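You operate a simulated robot arm through the tools that you are given. There is no shell and no other tool. Be economical: measure what you need, move in short steps, check, and stop when the job is done.

You are at the controls of a simulated robot arm. One attempt, no reset.

JOB
Focus the small marker by its red dots and mark the piece inside.
Fine: preview and fan on and left on, turn the focus dial till the dots meet; key off after.

It is judged by the outcome, as a careful person would: the job done as asked, and still so three seconds after it is handed in. It fails if anything else is knocked over, pushed out of place, dropped, spilled or broken.

ROBOT AND FRAMES
A 6-joint arm with a two-finger parallel gripper, fixed in place. Base frame: the origin is at the foot of the arm, x ahead of it, y to its left, z up; the work surface is at about z = 0. Lengths are in mm, angles in rad, forces in N, time in s.
With the tool pointing down near the work surface it reaches from about 140 to 580 mm from the base axis. Its first joint turns from -1.152 to 1.152 rad. Payload 2.1 kg.
The TCP is the grasp point between the finger pads, 30 mm short of the fingertips. In the tool frame z runs along the fingers and y along their closing line. The gripper opens to 94 mm. The fingers are 28 mm wide and 10 mm thick; the gripper's body (50 by 96 mm) begins 55 mm behind the TCP.
Orientation is that of the tool frame in the base frame, as a unit quaternion [x, y, z, w]. With the fingers straight down and closing along the base's y, the tool's x points along the base's -x, its y along +y and its z along -z.

CONTROLS
- The arm moves only by the tool drive_tool. Its arguments are lists of equal length, an entry for each row: "hand": the finger opening in cm, from 0 to 9.4; "dp": the shift along the base's x, y, z in cm, a list of three; "turn": the turn, a rotation vector about the base's x, y, z in degrees, a list of three. In form: {"hand": [hand, ...], "dp": [[tx, ty, tz], ...], "turn": [[ax, ay, az], ...]}. A call has 1 to 8 rows; each row shifts and turns the commanded pose from where the row before left it. A row lasts 0.2 s, in which the tool goes at most 50 mm and 0.15 rad; a call with a longer step from one row to the next is refused whole, and so is a gripper value outside its range. Where a pose cannot be reached the arm comes as near as it can. A force on the tool above 70 N (or 10 N above the force at the start of the call, whichever is more), or a blocked arm, ends the call early, and 0.2 s more pass. The fingers move at their own pace (about 72 mm/s each) and stop on an object; they squeeze with about 39 N. The grip force told is the motor's: it shows also when the fingers shut on nothing. Time passes only in rows, and 0.2 s behind the last, so rows that do not move let the fingers close. The reply holds the time, the measured pose of the TCP, the force on the tool along the base axes, the opening and the grip force, in the units named above and with some noise, and new pictures: "show" is both (left out), scene, wrist or none.
- Cameras (640 x 400 px; columns grow to the right, rows downward): "scene" is fixed at [64.9, -375.3, 494.8]; the picture's right is [0.71, -0.71, 0.00], its down [-0.34, -0.34, -0.88] and it looks along [0.62, 0.62, -0.48] (base axes); focal length 214 px, centre (320, 200). "wrist" rides on the gripper at [-37, 0, -58] in the tool frame; the picture's right is [0.00, -1.00, 0.00], its down [0.97, 0.00, -0.24] and it looks along [0.24, 0.00, 0.97] (tool axes); focal length 218 px, centre (320, 200).
- pixel_to_xyz(camera, pixels): for up to 12 pixels [column, row] of the newest picture of that camera ("zoom" is the newest enlarged one), the place [x, y, z] in the base frame of the surface seen there, good to about 3 mm. No time passes.
- close_up(camera, box): a new picture of the part [left, top, right, bottom] of that camera's present view, enlarged. No time passes.
- hand_in(): hands the job in; it is judged then, once.

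Keep the steps short. Do not move on a guess: measure, check each grasp and each placing, and mend mistakes. In all there are 80 turns and 120 pictures (those below and enlarged ones count). Leave the gripper open and the arm clear of the work at the hand-in unless told otherwise, and finish with a single line.

The tools are called after "Call:" as name(argument=value, ...) on one line, values as JSON. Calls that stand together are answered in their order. drive_tool: Moves the arm, as the interface text tells. Its arguments: {"type":"object","properties":{"hand":{"type":"array","items":{"type":"number"}},"dp":{"type":"array","items":{"type":"array","items":{"type":"number"}}},"turn":{"type":"array","items":{"type":"array","items":{"type":"number"}}},"show":{"type":"string","enum":["both","scene","wrist","none"]}},"required":["hand","dp","turn"]} The other tools are called the same way: pixel_to_xyz (camera, pixels) gives the place of the surface under pixels of a picture; close_up (camera, box) takes an enlarged picture of a part of a camera's view; hand_in () hands the job in.

At the start:

```text
time: 0.0
ee_pos: [163.1, -204.9, 470.6]
tcp_rot: [0.0, 1.0, -0.001, 0.0]
wrist_force: [-0.6, 0.5, 0.3]
finger_gap: 94.1
grip_force: 0.0
```

scene: 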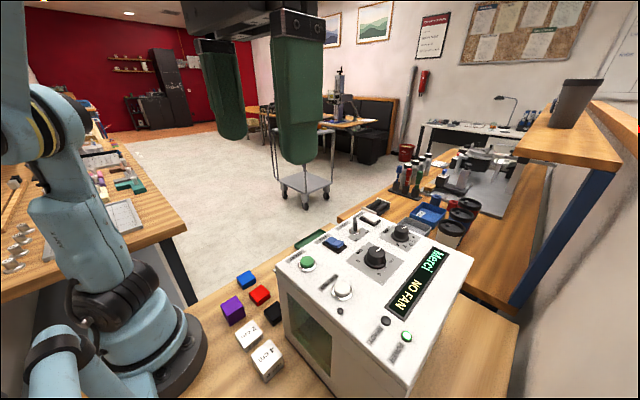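
wrist: 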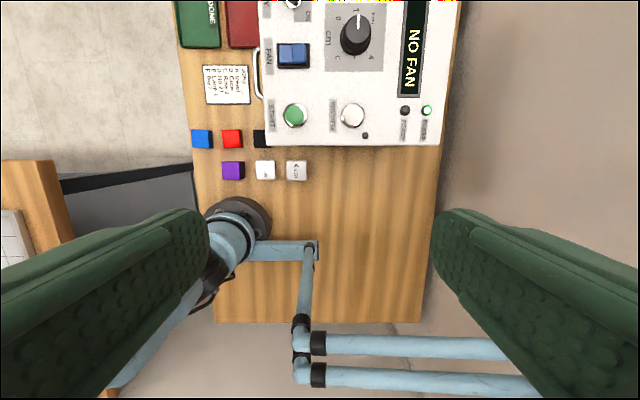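

I see a white marker machine with a panel on top showing "NO FAN", plus cubes beside it. I'll enlarge the panel in both views to read it.

Call:
close_up(camera="scene", box=[260, 190, 480, 328])

Call:
close_up(camera="wrist", box=[170, 0, 460, 181])

```text
2.90 times, centred on (370, 259) of scene
```

zoom: 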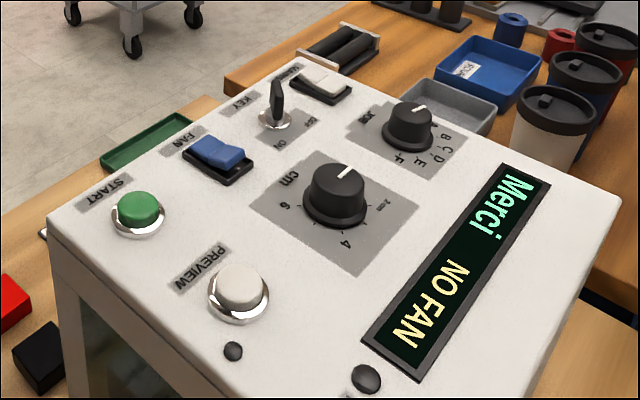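

```text
2.21 times, centred on (315, 90) of wrist
```

zoom: 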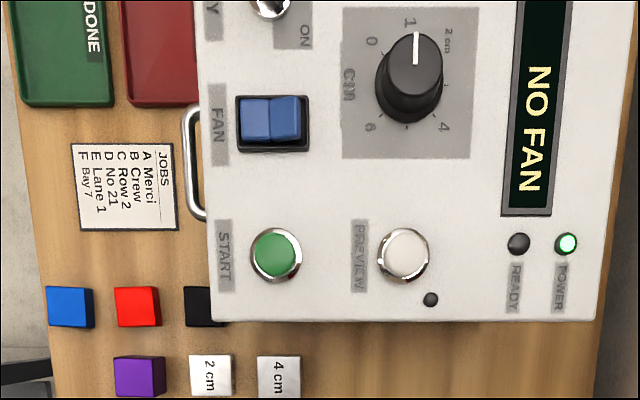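

The panel has START, PREVIEW, FAN rocker, KEY, a cm focus dial, a JOB dial and another rocker. I'll move the arm ahead at this height to see the whole panel from above.

Call:
drive_tool(hand=[9.4, 9.4, 9.4, 9.4], dp=[[4, 0, 0], [4, 0, 0], [4, 0, 0], [0, 0, 0]], turn=[[0, 0, 0], [0, 0, 0], [0, 0, 0], [0, 0, 0]])

Call:
close_up(camera="wrist", box=[160, 0, 480, 200])

```text
time: 1.0
ee_pos: [276.8, -198.7, 449.4]
tcp_rot: [0.0, 1.0, 0.0, 0.0]
wrist_force: [-0.1, 0.6, 0.0]
finger_gap: 93.9
grip_force: 0.1
out of reach, approached as far as the arm can: row 2, 3
```

scene: 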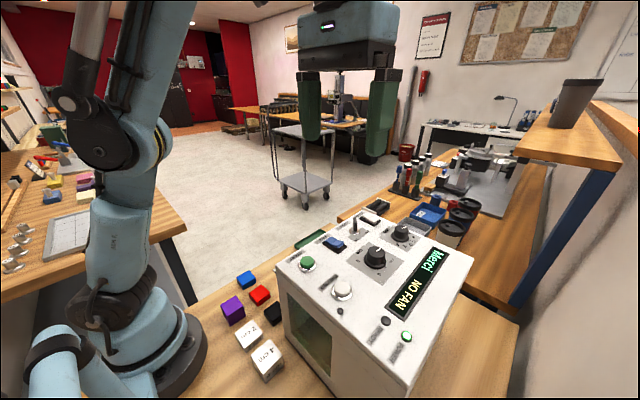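
wrist: 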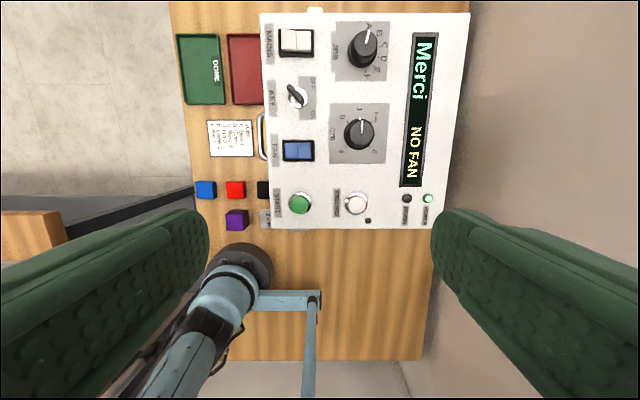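

```text
2.00 times, centred on (320, 100) of wrist
```

zoom: 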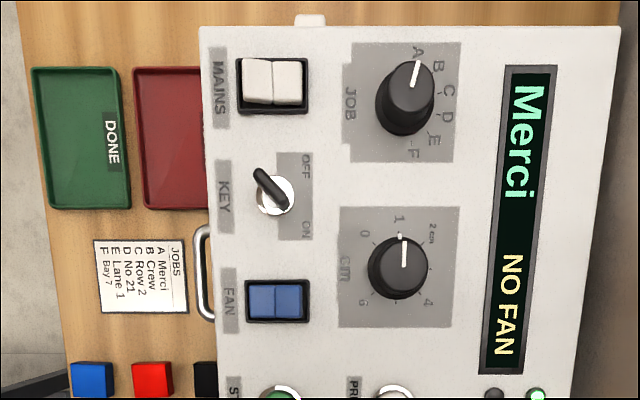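

MAINS looks on, the key seems to be at OFF, the JOB dial is at A (Merci) and the fan is off. I'll measure the controls and look closer at them.

Call:
pixel_to_xyz(camera="wrist", pixels=[[300, 203], [355, 203], [291, 150], [306, 150], [298, 97], [290, 88], [361, 133], [372, 150], [275, 220], [455, 220], [460, 30], [368, 221]])

Call:
close_up(camera="wrist", box=[260, 70, 400, 158])

Call:
close_up(camera="scene", box=[270, 270, 390, 345])

Call:
close_up(camera="scene", box=[310, 200, 430, 275])

```text
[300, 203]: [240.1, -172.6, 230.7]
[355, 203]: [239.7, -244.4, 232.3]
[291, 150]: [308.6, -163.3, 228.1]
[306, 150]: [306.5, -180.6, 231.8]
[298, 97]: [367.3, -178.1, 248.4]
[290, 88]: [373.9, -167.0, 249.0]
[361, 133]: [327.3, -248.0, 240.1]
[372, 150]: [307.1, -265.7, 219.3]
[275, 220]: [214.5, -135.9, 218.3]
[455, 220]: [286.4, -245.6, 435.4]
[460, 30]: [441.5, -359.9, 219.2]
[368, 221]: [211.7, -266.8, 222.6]
```

```text
4.55 times, centred on (330, 114) of wrist
```

zoom: 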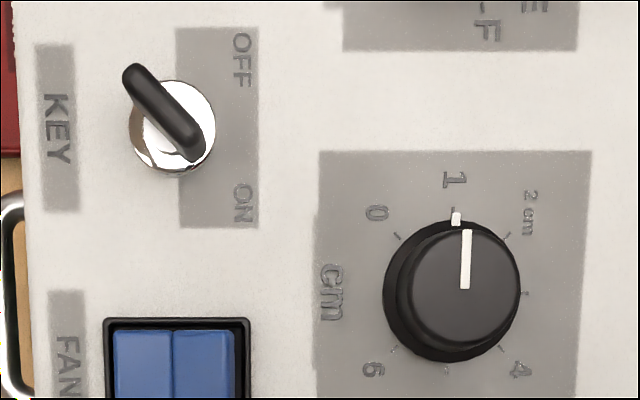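

```text
5.33 times, centred on (330, 308) of scene
```

zoom: 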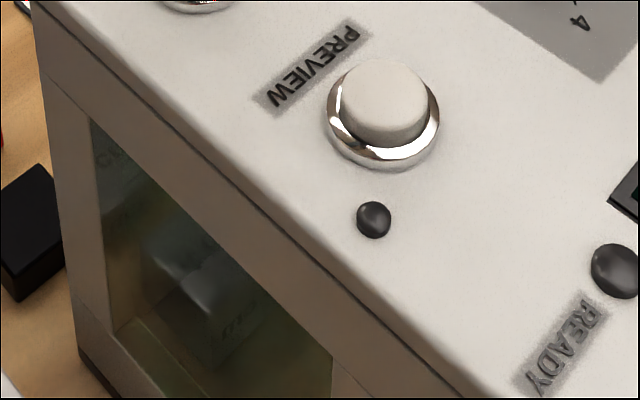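

```text
5.33 times, centred on (370, 238) of scene
```

zoom: 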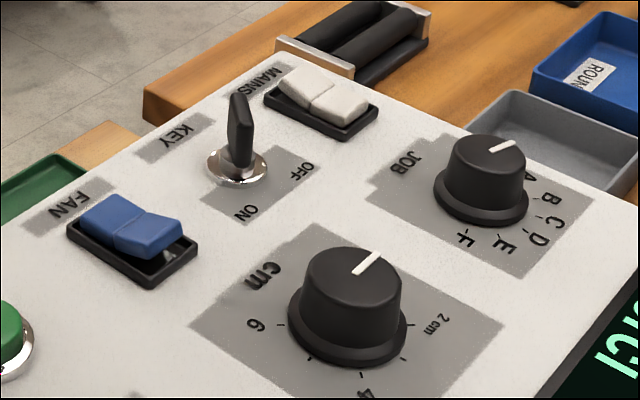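

The key sits diagonally, so I can't tell yet whether it is on. The fan rocker's right half (-y) looks raised. I'll compare depths on both rockers and the key before moving.

Call:
pixel_to_xyz(camera="wrist", pixels=[[287, 150], [295, 150], [302, 150], [310, 150], [284, 40], [291, 40], [301, 40], [308, 40], [289, 86], [302, 102], [296, 94], [310, 94]])

Call:
pixel_to_xyz(camera="wrist", pixels=[[299, 201], [355, 201], [287, 203], [340, 203], [361, 128], [355, 133], [368, 133], [361, 142], [345, 130]])

Call:
close_up(camera="wrist", box=[265, 20, 325, 58])

Call:
close_up(camera="wrist", box=[200, 115, 264, 155])

```text
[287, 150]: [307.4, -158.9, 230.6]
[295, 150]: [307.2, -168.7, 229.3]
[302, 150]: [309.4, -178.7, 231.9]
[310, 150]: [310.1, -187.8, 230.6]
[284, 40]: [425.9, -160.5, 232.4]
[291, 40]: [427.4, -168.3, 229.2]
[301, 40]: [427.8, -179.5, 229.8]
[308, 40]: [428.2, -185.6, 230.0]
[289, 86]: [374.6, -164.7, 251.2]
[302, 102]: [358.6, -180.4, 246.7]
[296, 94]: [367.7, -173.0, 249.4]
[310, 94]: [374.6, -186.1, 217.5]
```

```text
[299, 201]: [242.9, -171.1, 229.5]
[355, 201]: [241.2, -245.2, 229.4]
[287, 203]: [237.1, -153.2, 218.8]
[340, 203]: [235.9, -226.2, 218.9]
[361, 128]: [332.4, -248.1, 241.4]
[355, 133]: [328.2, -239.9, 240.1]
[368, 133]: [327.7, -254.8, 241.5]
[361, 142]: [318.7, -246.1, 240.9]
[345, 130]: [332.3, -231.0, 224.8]
```

```text
10.53 times, centred on (295, 39) of wrist
```

zoom: 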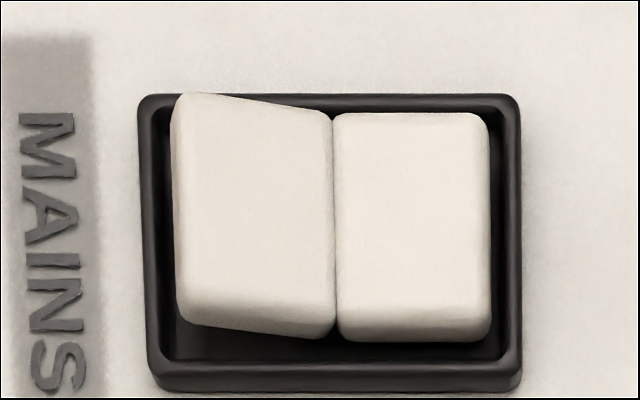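

```text
10.00 times, centred on (232, 135) of wrist
```

zoom: 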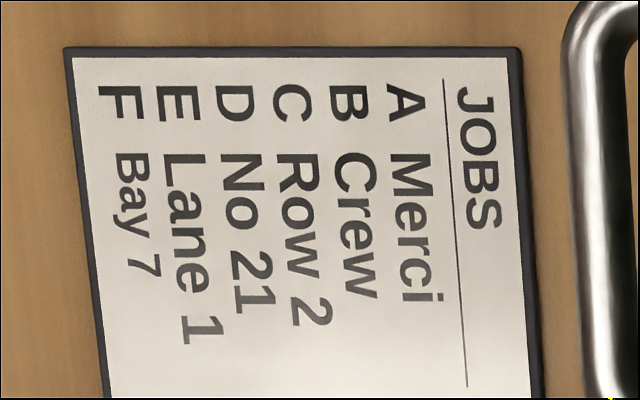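

Mains (on) has its -y half pressed, so the fan goes on by pressing its -y half at about (308, -186). I'll close the fingers and come down above it.

Call:
drive_tool(hand=[0, 0, 0, 0, 0], dp=[[1.5, 0.7, -4], [1.6, 0.6, -4], [0, 0, -4], [0, 0, -3.5], [0, 0, 0]], turn=[[0, 0, 0], [0, 0, 0], [0, 0, 0], [0, 0, 0], [0, 0, 0]])

```text
time: 2.2
ee_pos: [306.2, -184.5, 292.9]
tcp_rot: [0.0, 1.0, 0.0, 0.0]
wrist_force: [-0.1, 0.7, 0.0]
finger_gap: 0.0
grip_force: 32.7
```

scene: 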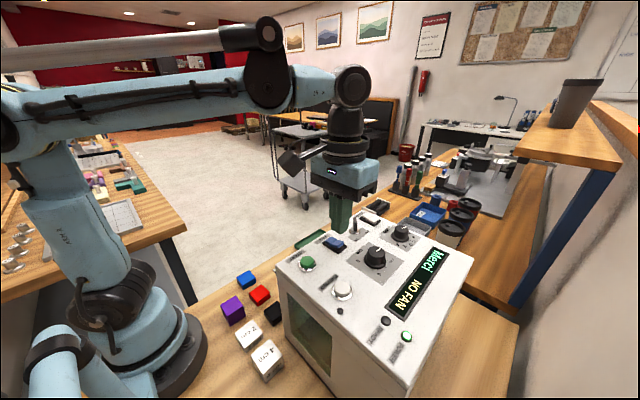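
wrist: 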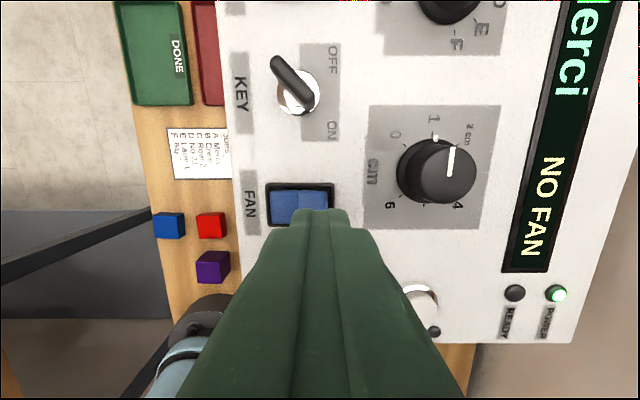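

Fingertips are 263 high, above the -y half. I'll shift 3 mm further out and lower towards the rocker.

Call:
drive_tool(hand=[0, 0, 0, 0, 0], dp=[[0.2, -0.3, -1.5], [0, 0, -1.4], [0, 0, -0.3], [0, 0, -0.3], [0, 0, 0]], turn=[[0, 0, 0], [0, 0, 0], [0, 0, 0], [0, 0, 0], [0, 0, 0]])

Call:
close_up(camera="wrist", box=[200, 100, 520, 300])

```text
time: 3.4
ee_pos: [307.1, -188.0, 259.8]
tcp_rot: [0.0, 1.0, 0.0, 0.001]
wrist_force: [1.5, -0.9, 27.5]
finger_gap: 0.0
grip_force: 33.1
```

scene: 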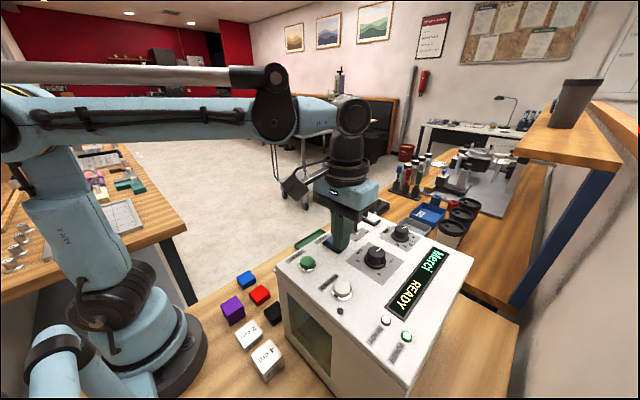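
wrist: 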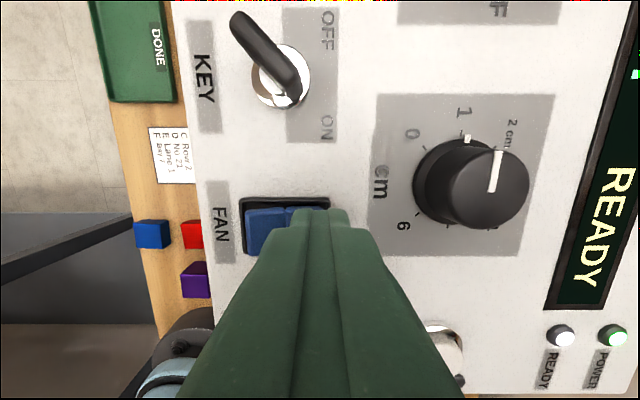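

```text
2.00 times, centred on (360, 200) of wrist
```

zoom: 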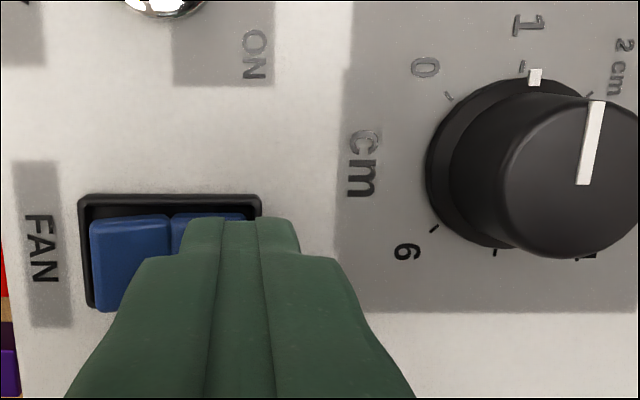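

The display now says READY and the lamp is lit, so the fan is on and the key is already on. Next I'll lift and go above PREVIEW at (241, -245).

Call:
drive_tool(hand=[0, 0, 0, 0], dp=[[0, 0, 3], [-3.3, -2.8, 0], [-3.3, -2.9, 0], [0, 0, 0]], turn=[[0, 0, 0], [0, 0, 0], [0, 0, 0], [0, 0, 0]])

```text
time: 4.4
ee_pos: [237.4, -249.2, 289.0]
tcp_rot: [0.0, 1.0, 0.0, 0.0]
wrist_force: [0.0, -0.2, 0.5]
finger_gap: 0.0
grip_force: 32.9
```

scene: 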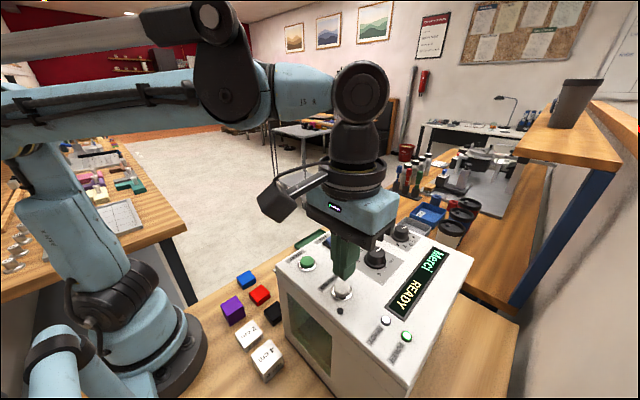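
wrist: 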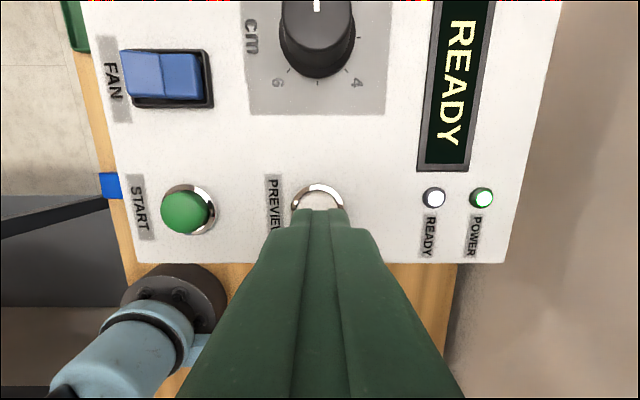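

Above PREVIEW. I'll centre by +3, +3 mm and lower slowly.

Call:
drive_tool(hand=[0, 0, 0, 0, 0], dp=[[0.3, 0.3, -1.4], [0, 0, -1.3], [0, 0, -0.3], [0, 0, -0.2], [0, 0, 0]], turn=[[0, 0, 0], [0, 0, 0], [0, 0, 0], [0, 0, 0], [0, 0, 0]])

Call:
close_up(camera="scene", box=[260, 240, 420, 340])

```text
time: 5.6
ee_pos: [243.1, -242.6, 258.1]
tcp_rot: [0.0, 1.0, 0.0, 0.001]
wrist_force: [-1.4, -1.3, 3.1]
finger_gap: 0.0
grip_force: 33.2
```

scene: 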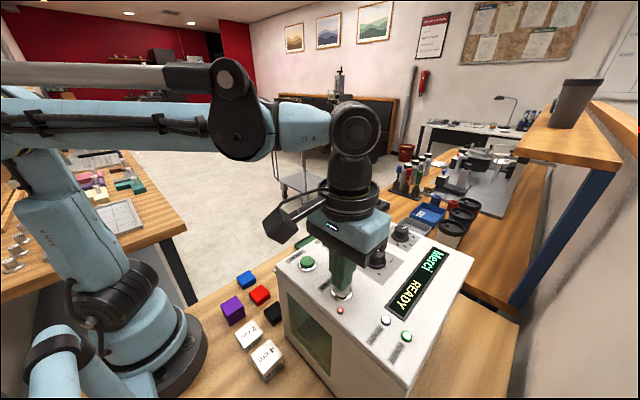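
wrist: 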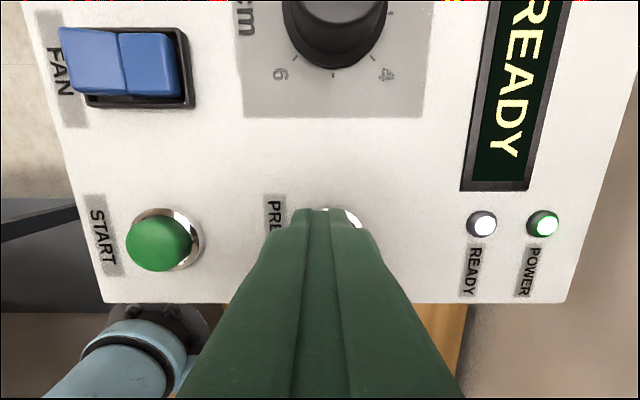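

```text
4.00 times, centred on (340, 290) of scene
```

zoom: 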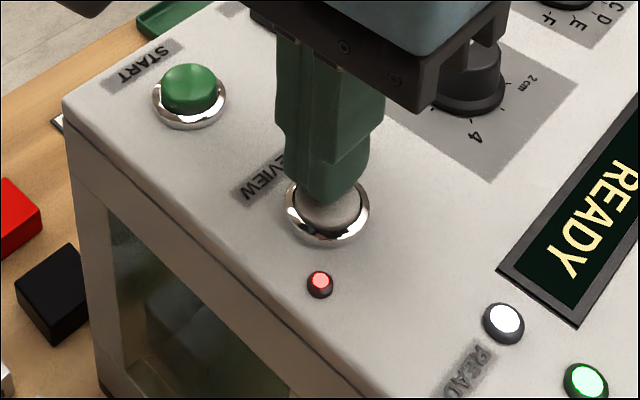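

The preview lamp is red. I'll lift, check that it stays lit, and look for dots in the window.

Call:
drive_tool(hand=[0, 0, 0, 0], dp=[[0, 0, 4], [3, 0, 4], [2.0, 0, 3], [0, 0, 0]], turn=[[0, 0, 0], [0, 0, 0], [0, 0, 0], [0, 0, 0]])

Call:
close_up(camera="scene", box=[270, 270, 366, 390])

Call:
close_up(camera="wrist", box=[240, 20, 460, 158])

```text
time: 6.6
ee_pos: [291.7, -241.4, 369.7]
tcp_rot: [0.001, 1.0, 0.0, 0.001]
wrist_force: [-0.9, 0.4, 0.7]
finger_gap: 0.0
grip_force: 32.7
```

scene: 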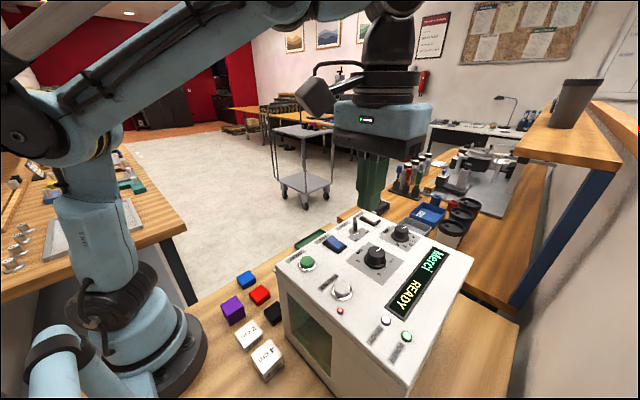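
wrist: 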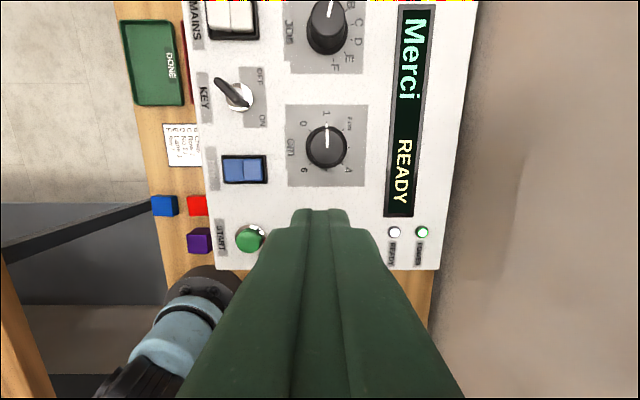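

```text
3.33 times, centred on (318, 330) of scene
```

zoom: 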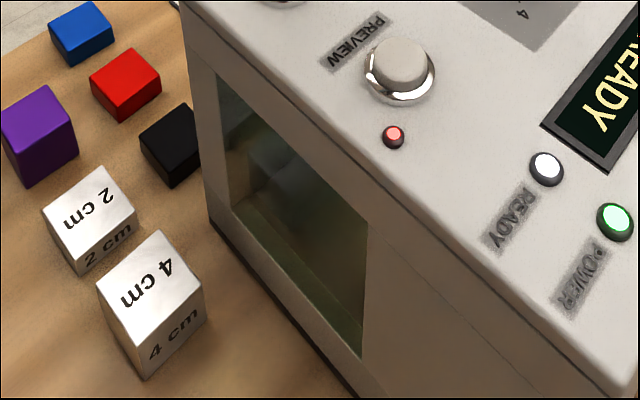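

```text
2.90 times, centred on (350, 89) of wrist
```

zoom: 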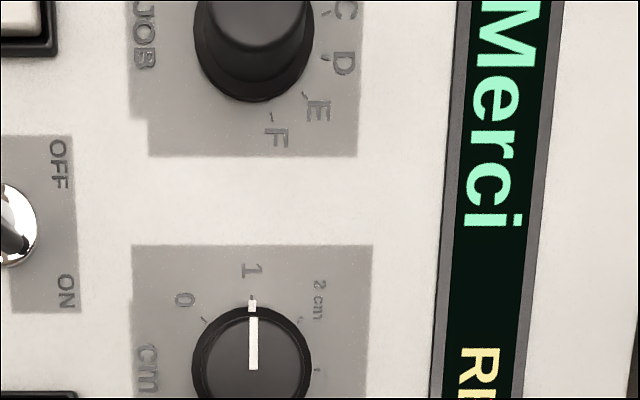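

Preview stays lit. No dots are visible at this scale, so I'll enlarge the window strongly and measure it.

Call:
close_up(camera="scene", box=[280, 286, 340, 382])

Call:
pixel_to_xyz(camera="scene", pixels=[[288, 293], [332, 340], [330, 375], [291, 334], [310, 330], [300, 325], [285, 310], [268, 345], [245, 330], [280, 270]])

```text
4.17 times, centred on (310, 334) of scene
```

zoom: 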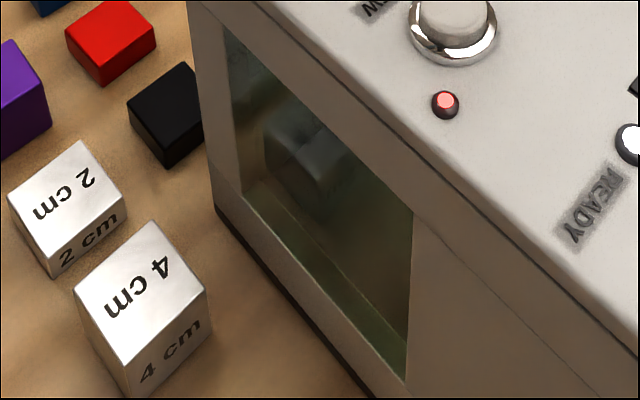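

```text
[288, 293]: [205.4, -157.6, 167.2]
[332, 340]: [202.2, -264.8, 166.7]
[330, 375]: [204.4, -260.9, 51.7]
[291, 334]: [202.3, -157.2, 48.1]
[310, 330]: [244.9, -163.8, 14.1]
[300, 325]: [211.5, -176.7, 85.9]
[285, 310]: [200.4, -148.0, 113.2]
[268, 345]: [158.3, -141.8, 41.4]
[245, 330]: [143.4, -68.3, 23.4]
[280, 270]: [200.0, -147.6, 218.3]
```

The window is on the -x face (y -157..-265, z 48..167) with a piece inside. I'll zoom harder on it.

Call:
close_up(camera="scene", box=[286, 296, 334, 326])

Call:
close_up(camera="scene", box=[286, 322, 334, 352])

```text
13.33 times, centred on (310, 311) of scene
```

zoom: 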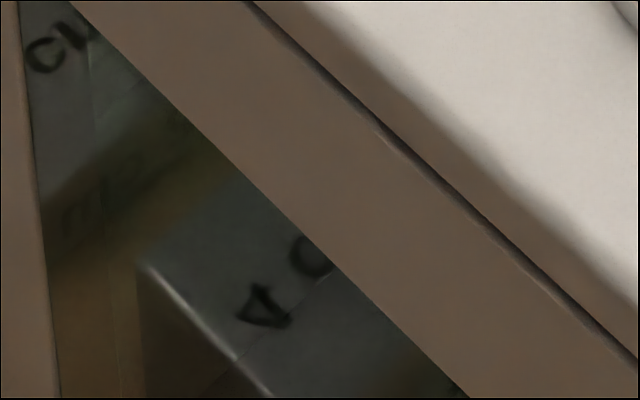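

```text
13.33 times, centred on (310, 337) of scene
```

zoom: 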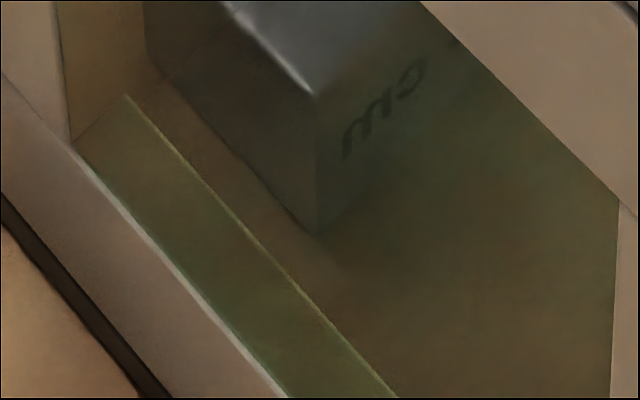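

Those are only reflections of the outside cubes in the glass. To see inside I'll bring the wrist camera in front of the window with the gripper yawed half round (the camera then leans toward +x). I start moving back and turning about -z, up high.

Call:
drive_tool(hand=[9.4, 9.4, 9.4, 9.4, 9.4, 9.4, 9.4, 9.4], dp=[[-2, 0.3, 0], [-2, 0.3, 0], [-2, 0.3, 0], [-2, 0.3, 0], [-2, 0.3, 0], [-2, 0.3, 0], [-2, 0.3, 0], [-1.5, 0.3, 0]], turn=[[0, 0, -8.5], [0, 0, -8.5], [0, 0, -8.5], [0, 0, -8.5], [0, 0, -8.5], [0, 0, -8.5], [0, 0, -8.5], [0, 0, -8.5]], show="none")

Call:
drive_tool(hand=[9.4, 9.4, 9.4, 9.4, 9.4, 9.4, 9.4, 9.4], dp=[[0, 0, 0], [0, 0, 0], [0, 0, 0], [0, 0, 0], [0, 0, 0], [0, 0, 0], [0, 0, 0], [0, 0, 0]], turn=[[0, 0, -8.5], [0, 0, -8.5], [0, 0, -8.5], [0, 0, -8.5], [0, 0, -8.5], [0, 0, -8.5], [0, 0, -8.5], [0, 0, -8.5]])

```text
time: 8.4
ee_pos: [140.6, -218.3, 368.6]
tcp_rot: [0.561, 0.828, 0.0, -0.001]
wrist_force: [-0.1, -0.6, 0.6]
finger_gap: 94.2
grip_force: 0.0
```

```text
time: 10.2
ee_pos: [140.1, -218.3, 367.0]
tcp_rot: [0.928, 0.373, 0.0, 0.0]
wrist_force: [-0.3, -0.1, 0.1]
finger_gap: 94.0
grip_force: 0.0
```

scene: 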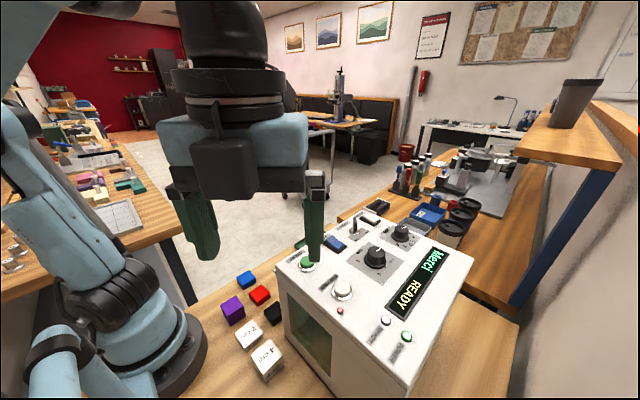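
wrist: 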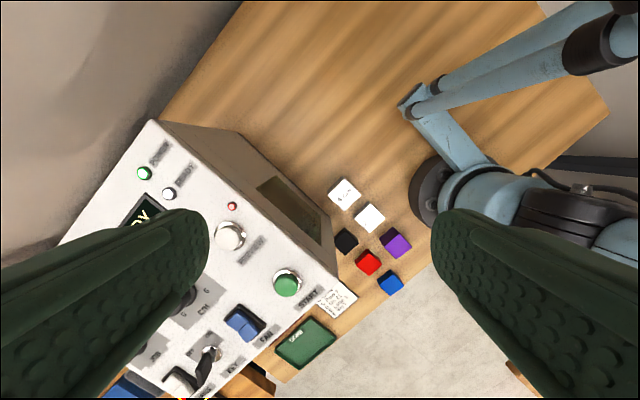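

The turn works. I'll finish it and back off to x about 125, then lower partway.

Call:
drive_tool(hand=[9.4, 9.4, 9.4, 9.4, 9.4, 9.4, 9.4, 9.4], dp=[[-0.5, 0, 0], [-0.5, 0, 0], [0, 0, 0], [0, 0, 0], [0, 0, 0], [0, 0, -4], [0, 0, -4], [0, 0, -4]], turn=[[0, 0, -8.5], [0, 0, -8.5], [0, 0, -8.5], [0, 0, -8.5], [0, 0, -8.5], [0, 0, 0], [0, 0, 0], [0, 0, 0]])

```text
time: 12.0
ee_pos: [128.0, -220.5, 247.3]
tcp_rot: [1.0, 0.014, 0.001, 0.001]
wrist_force: [0.5, 0.5, 0.6]
finger_gap: 94.1
grip_force: 0.1
```

scene: 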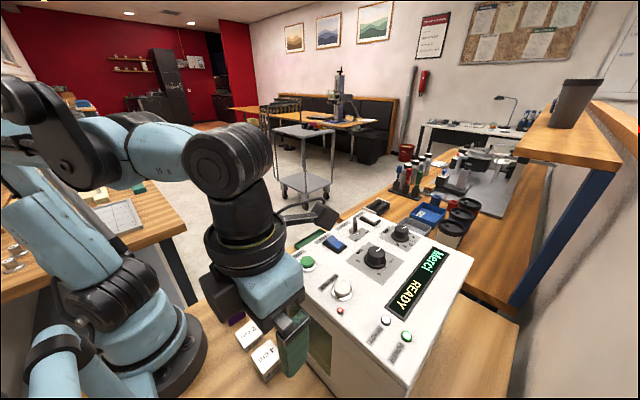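
wrist: 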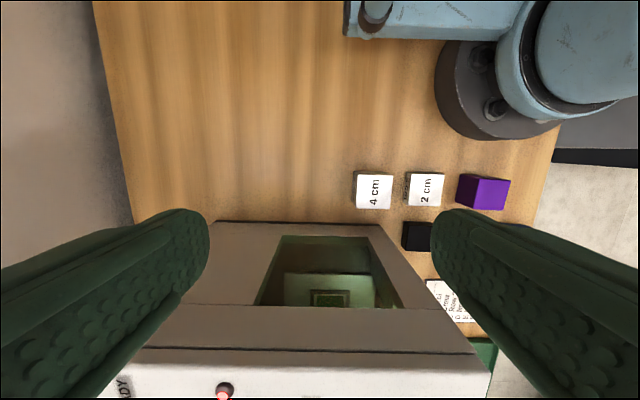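

I can see into the window (about 320, 290). I'll lower another 70 mm; the fingers are well clear of the cubes and machine.

Call:
drive_tool(hand=[9.4, 9.4, 9.4], dp=[[0, 0, -3.5], [0, 0, -3.5], [0, 0, 0]], turn=[[0, 0, 0], [0, 0, 0], [0, 0, 0]])

Call:
close_up(camera="wrist", box=[240, 230, 432, 350])

```text
time: 12.8
ee_pos: [126.9, -215.9, 176.5]
tcp_rot: [1.0, 0.012, 0.0, 0.0]
wrist_force: [0.0, 0.5, 0.0]
finger_gap: 93.9
grip_force: 0.1
```

scene: 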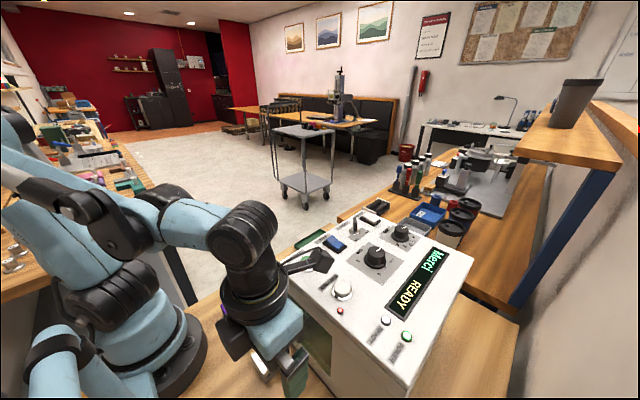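
wrist: 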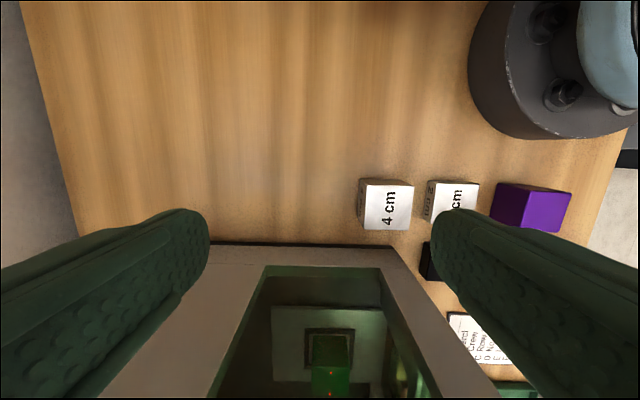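

```text
3.33 times, centred on (336, 290) of wrist
```

zoom: 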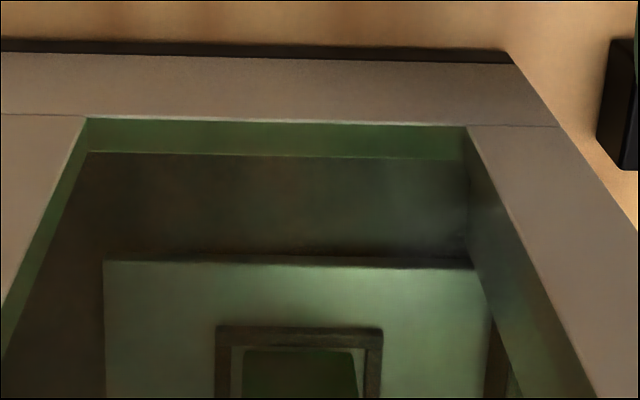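

There is a green piece with red dots at about (330, 368) and (330, 393). I'll enlarge this.

Call:
close_up(camera="wrist", box=[268, 325, 388, 400])

Call:
pixel_to_xyz(camera="wrist", pixels=[[330, 368], [330, 393], [330, 383], [330, 350], [318, 383], [345, 383], [290, 340], [360, 320]])

```text
5.33 times, centred on (328, 362) of wrist
```

zoom: 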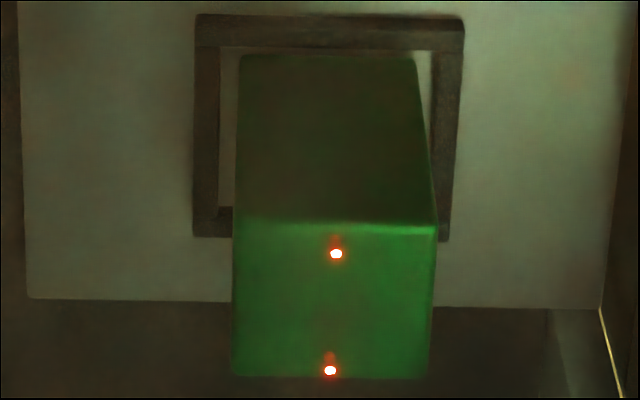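

```text
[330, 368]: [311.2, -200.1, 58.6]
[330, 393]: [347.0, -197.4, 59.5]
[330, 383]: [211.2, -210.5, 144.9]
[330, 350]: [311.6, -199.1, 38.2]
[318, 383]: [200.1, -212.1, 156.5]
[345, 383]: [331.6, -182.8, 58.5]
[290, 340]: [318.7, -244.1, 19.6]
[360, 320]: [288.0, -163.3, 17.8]
```

The two dots are 36 mm apart on the piece's top (z about 59, roughly 40 mm tall). The dial reads 1, at about 45° per cm clockwise, so it needs about 135° clockwise to reach 4. I'll go back up, unwind the wrist by +150°, then go over the dial at (327, -247).

Call:
drive_tool(hand=[9.4, 9.4, 9.4, 9.4, 9.4, 9.4, 9.4, 9.4], dp=[[0, 0, 4], [0, 0, 4], [0, 0, 4], [0, 0, 2], [2, 0, 0], [2, -0.3, 0], [2, -0.3, 0], [2, -0.3, 0]], turn=[[0, 0, 0], [0, 0, 0], [0, 0, 8.4], [0, 0, 8.4], [0, 0, 8.4], [0, 0, 8.4], [0, 0, 8.4], [0, 0, 8.4]], show="none")

Call:
drive_tool(hand=[9.4, 9.4, 9.4, 9.4, 9.4, 9.4, 9.4, 9.4], dp=[[2, -0.3, 0], [2, -0.3, 0], [2, -0.3, 0], [2, -0.3, 0], [2, -0.3, 0], [1, -0.2, 0], [0.5, 0, 0], [0.5, 0, 0]], turn=[[0, 0, 8.4], [0, 0, 8.4], [0, 0, 8.4], [0, 0, 8.4], [0, 0, 8.4], [0, 0, 8.4], [0, 0, 8.4], [0, 0, 8.4]], show="none")

Call:
drive_tool(hand=[9.4, 9.4, 9.4, 9.4, 9.4], dp=[[0, 0, 0], [0, 0, 0], [0, 0, 0], [0, 0, 0], [0, 0, 0]], turn=[[0, 0, 8.4], [0, 0, 8.4], [0, 0, 8.4], [0, 0, 8.4], [0, 0, 0]])

```text
time: 14.6
ee_pos: [212.2, -226.3, 319.7]
tcp_rot: [0.899, 0.438, 0.0, 0.001]
wrist_force: [-0.6, 0.3, -0.6]
finger_gap: 94.0
grip_force: 0.1
```

```text
time: 16.4
ee_pos: [329.9, -243.1, 317.4]
tcp_rot: [0.505, 0.863, 0.0, 0.0]
wrist_force: [-0.2, 0.2, 0.2]
finger_gap: 93.8
grip_force: 0.0
```

```text
time: 17.6
ee_pos: [329.4, -243.3, 318.9]
tcp_rot: [0.235, 0.972, 0.0, 0.0]
wrist_force: [0.7, -0.5, 0.2]
finger_gap: 93.9
grip_force: 0.1
```

scene: 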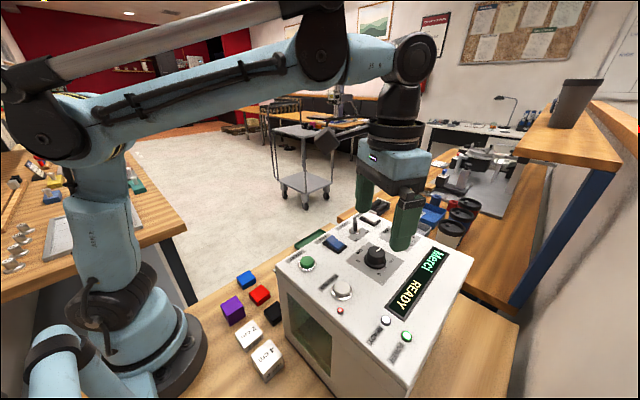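
wrist: 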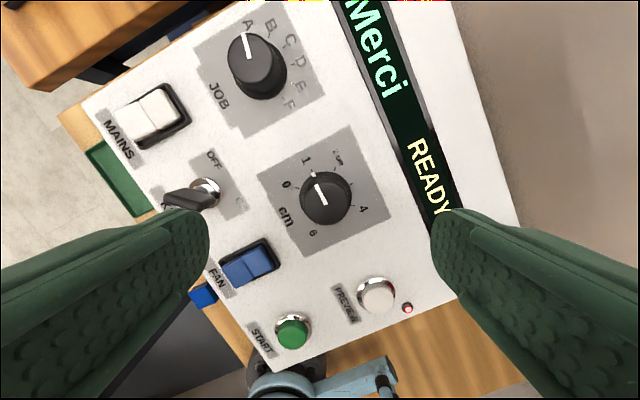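

I'm above the dial and the key is close to one finger, so I'll narrow the opening to 50 mm up here before lowering. First, the dial's centre.

Call:
pixel_to_xyz(camera="wrist", pixels=[[321, 190], [306, 184], [336, 196], [316, 203], [328, 178], [320, 200], [205, 190]])

Call:
close_up(camera="wrist", box=[250, 125, 400, 219])

```text
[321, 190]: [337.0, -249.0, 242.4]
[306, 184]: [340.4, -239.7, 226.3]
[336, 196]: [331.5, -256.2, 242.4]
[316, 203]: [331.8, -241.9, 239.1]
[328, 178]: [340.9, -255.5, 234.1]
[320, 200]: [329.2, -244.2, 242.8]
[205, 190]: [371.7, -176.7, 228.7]
```

```text
4.26 times, centred on (325, 172) of wrist
```

zoom: 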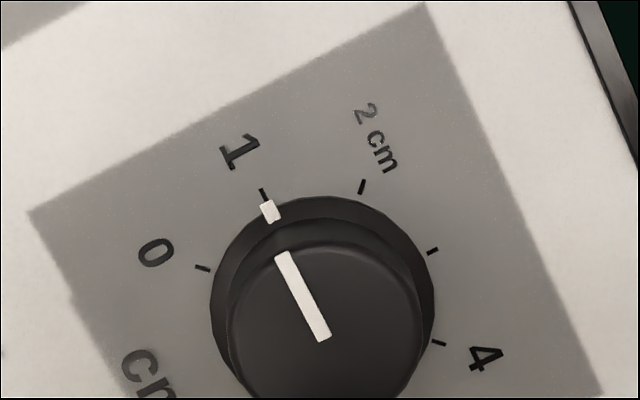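

Dial centre is about (328, -248) with its top at z 242. I'll narrow to 50 mm, centre, and lower until the tips are at about z 228.

Call:
drive_tool(hand=[5.0, 5.0, 5.0, 5.0, 5.0, 5.0], dp=[[-0.15, -0.45, 0], [0, 0, -2], [0, 0, -2], [0, 0, -1.2], [0, 0, -0.9], [0, 0, 0]], turn=[[0, 0, 0], [0, 0, 0], [0, 0, 0], [0, 0, 0], [0, 0, 0], [0, 0, 0]])

```text
time: 19.0
ee_pos: [326.5, -247.8, 257.6]
tcp_rot: [0.236, 0.972, 0.0, 0.0]
wrist_force: [-0.6, 0.0, 0.1]
finger_gap: 49.7
grip_force: 0.0
```

scene: 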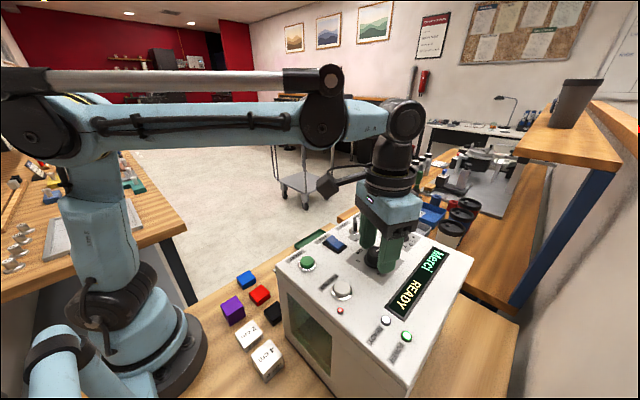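
wrist: 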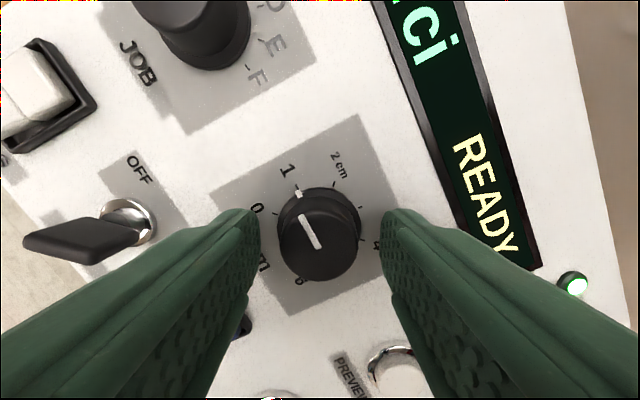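

The dial is centred between the fingers. I'll close on it.

Call:
drive_tool(hand=[2.5, 2.5, 2.5], dp=[[0, 0, 0], [0, 0, 0], [0, 0, 0]], turn=[[0, 0, 0], [0, 0, 0], [0, 0, 0]])

```text
time: 19.8
ee_pos: [326.3, -247.8, 257.8]
tcp_rot: [0.236, 0.972, 0.0, 0.0]
wrist_force: [1.8, 3.6, -5.5]
finger_gap: 34.1
grip_force: 44.8
```

scene: 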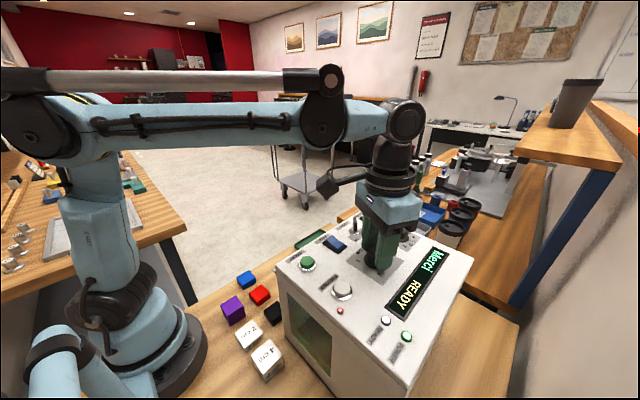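
wrist: 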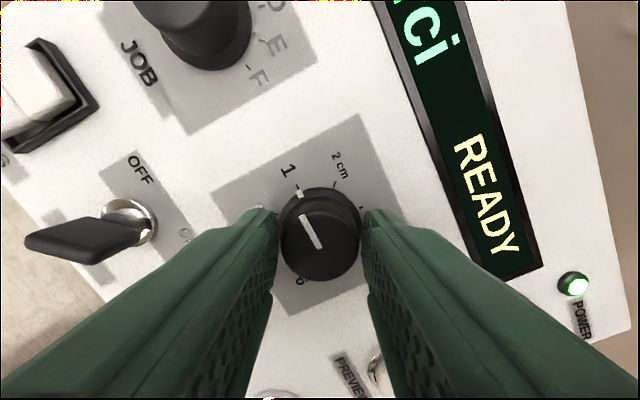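

Gripped at 34 mm. I'll turn clockwise (-z) in part first and check that the dial follows.

Call:
drive_tool(hand=[2.5, 2.5, 2.5, 2.5, 2.5, 2.5], dp=[[0, 0, 0], [0, 0, 0], [0, 0, 0], [0, 0, 0], [0, 0, 0], [0, 0, 0]], turn=[[0, 0, -8], [0, 0, -8], [0, 0, -8], [0, 0, -8], [0, 0, -8], [0, 0, 0]], show="wrist")

```text
time: 21.2
ee_pos: [326.8, -248.6, 257.0]
tcp_rot: [0.555, 0.832, 0.001, 0.002]
wrist_force: [12.1, 9.4, 14.8]
finger_gap: 34.1
grip_force: 45.0
```

wrist: 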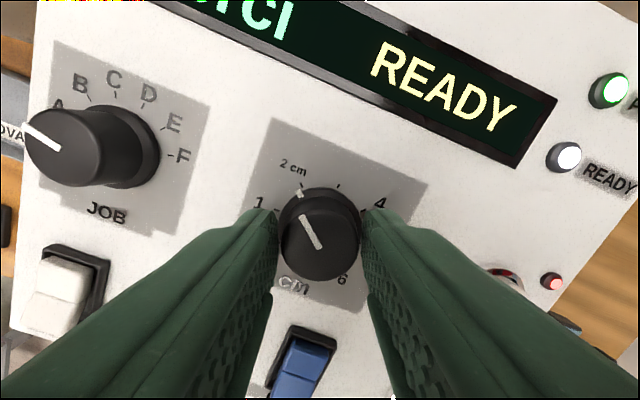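

The dial follows: after 40° it is at 2, so about 40° per cm. I'll turn 80° more to reach 4.

Call:
drive_tool(hand=[2.5, 2.5, 2.5, 2.5, 2.5, 2.5], dp=[[0, 0, 0], [0, 0, 0], [0, 0, 0], [0, 0, 0], [0, 0, 0], [0, 0, 0]], turn=[[0, 0, -8], [0, 0, -8], [0, 0, -8], [0, 0, -8], [0, 0, -8], [0, 0, 0]], show="wrist")

Call:
drive_tool(hand=[2.5, 2.5, 2.5, 2.5, 2.5, 2.5], dp=[[0, 0, 0], [0, 0, 0], [0, 0, 0], [0, 0, 0], [0, 0, 0], [0, 0, 0]], turn=[[0, 0, -8], [0, 0, -8], [0, 0, -8], [0, 0, -8], [0, 0, -8], [0, 0, 0]], show="wrist")

```text
time: 22.6
ee_pos: [328.0, -246.6, 257.4]
tcp_rot: [0.806, 0.592, 0.002, 0.0]
wrist_force: [14.4, 18.0, 36.6]
finger_gap: 34.2
grip_force: 45.0
```

wrist: 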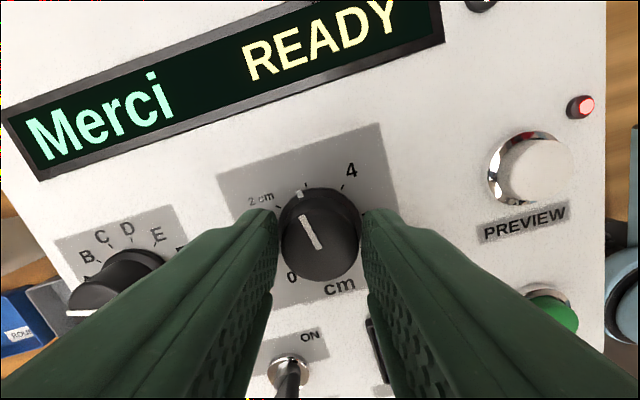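

```text
time: 24.0
ee_pos: [328.1, -248.1, 258.1]
tcp_rot: [0.96, 0.281, 0.002, -0.001]
wrist_force: [15.0, 16.6, 35.0]
finger_gap: 34.3
grip_force: 44.9
```

wrist: 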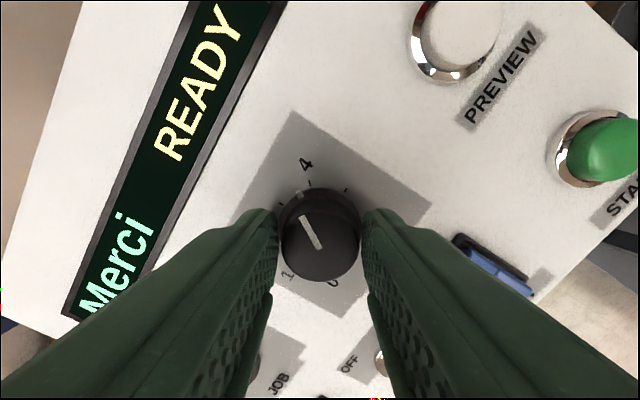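

The pointer looks a little short of 4. I'll zoom in on it.

Call:
close_up(camera="wrist", box=[270, 150, 370, 212])

```text
6.40 times, centred on (320, 181) of wrist
```

zoom: 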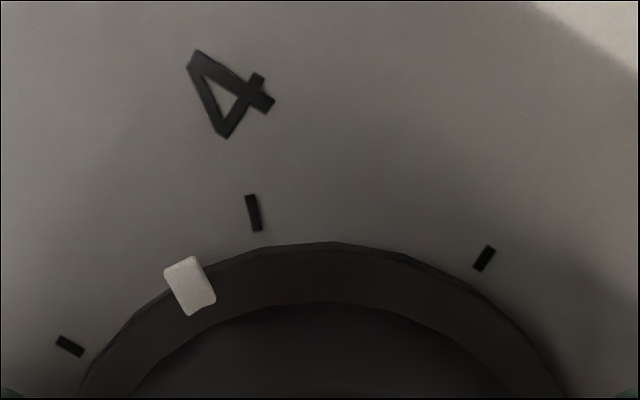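

It's at about 3.65, so the scale is 45° per cm. I'll turn 15° more to 4, open, and lift clear.

Call:
drive_tool(hand=[2.5, 2.5, 2.5], dp=[[0, 0, 0], [0, 0, 0], [0, 0, 0]], turn=[[0, 0, -7.5], [0, 0, -7.5], [0, 0, 0]], show="none")

Call:
close_up(camera="wrist", box=[270, 150, 370, 212])

Call:
drive_tool(hand=[5.0, 5.0, 5.0, 5.0, 5.0, 5.0], dp=[[0, 0, 0], [0, 0, 0], [0, 0, 2], [0, 0, 3], [0, 0, 3], [0, 0, 0]], turn=[[0, 0, 0], [0, 0, 0], [0, 0, 0], [0, 0, 0], [0, 0, 0], [0, 0, 0]])

```text
time: 24.8
ee_pos: [327.6, -248.2, 258.1]
tcp_rot: [0.988, 0.154, 0.002, -0.002]
wrist_force: [16.5, 18.2, 31.3]
finger_gap: 33.9
grip_force: 44.9
```

```text
6.40 times, centred on (320, 181) of wrist
```

zoom: 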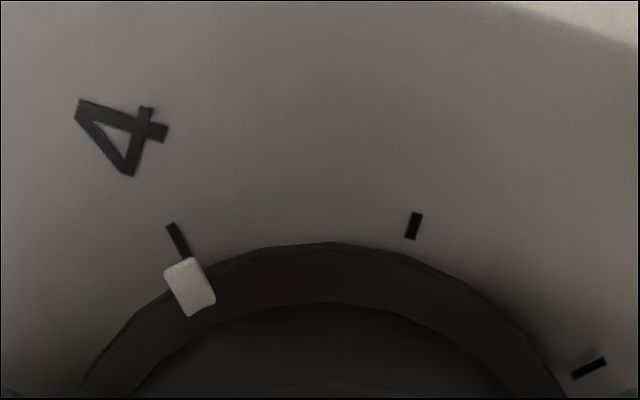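

```text
time: 26.2
ee_pos: [328.2, -250.0, 339.1]
tcp_rot: [0.988, 0.154, 0.001, 0.0]
wrist_force: [0.1, -0.3, -0.4]
finger_gap: 50.0
grip_force: 0.1
```

scene: 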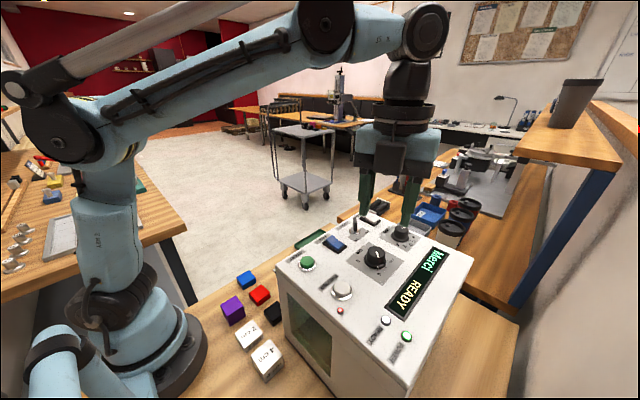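
wrist: 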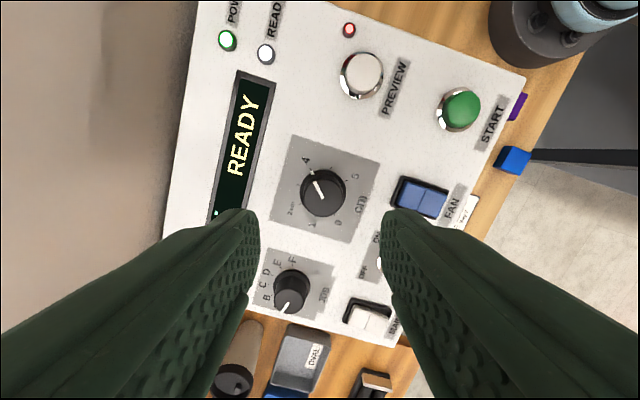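

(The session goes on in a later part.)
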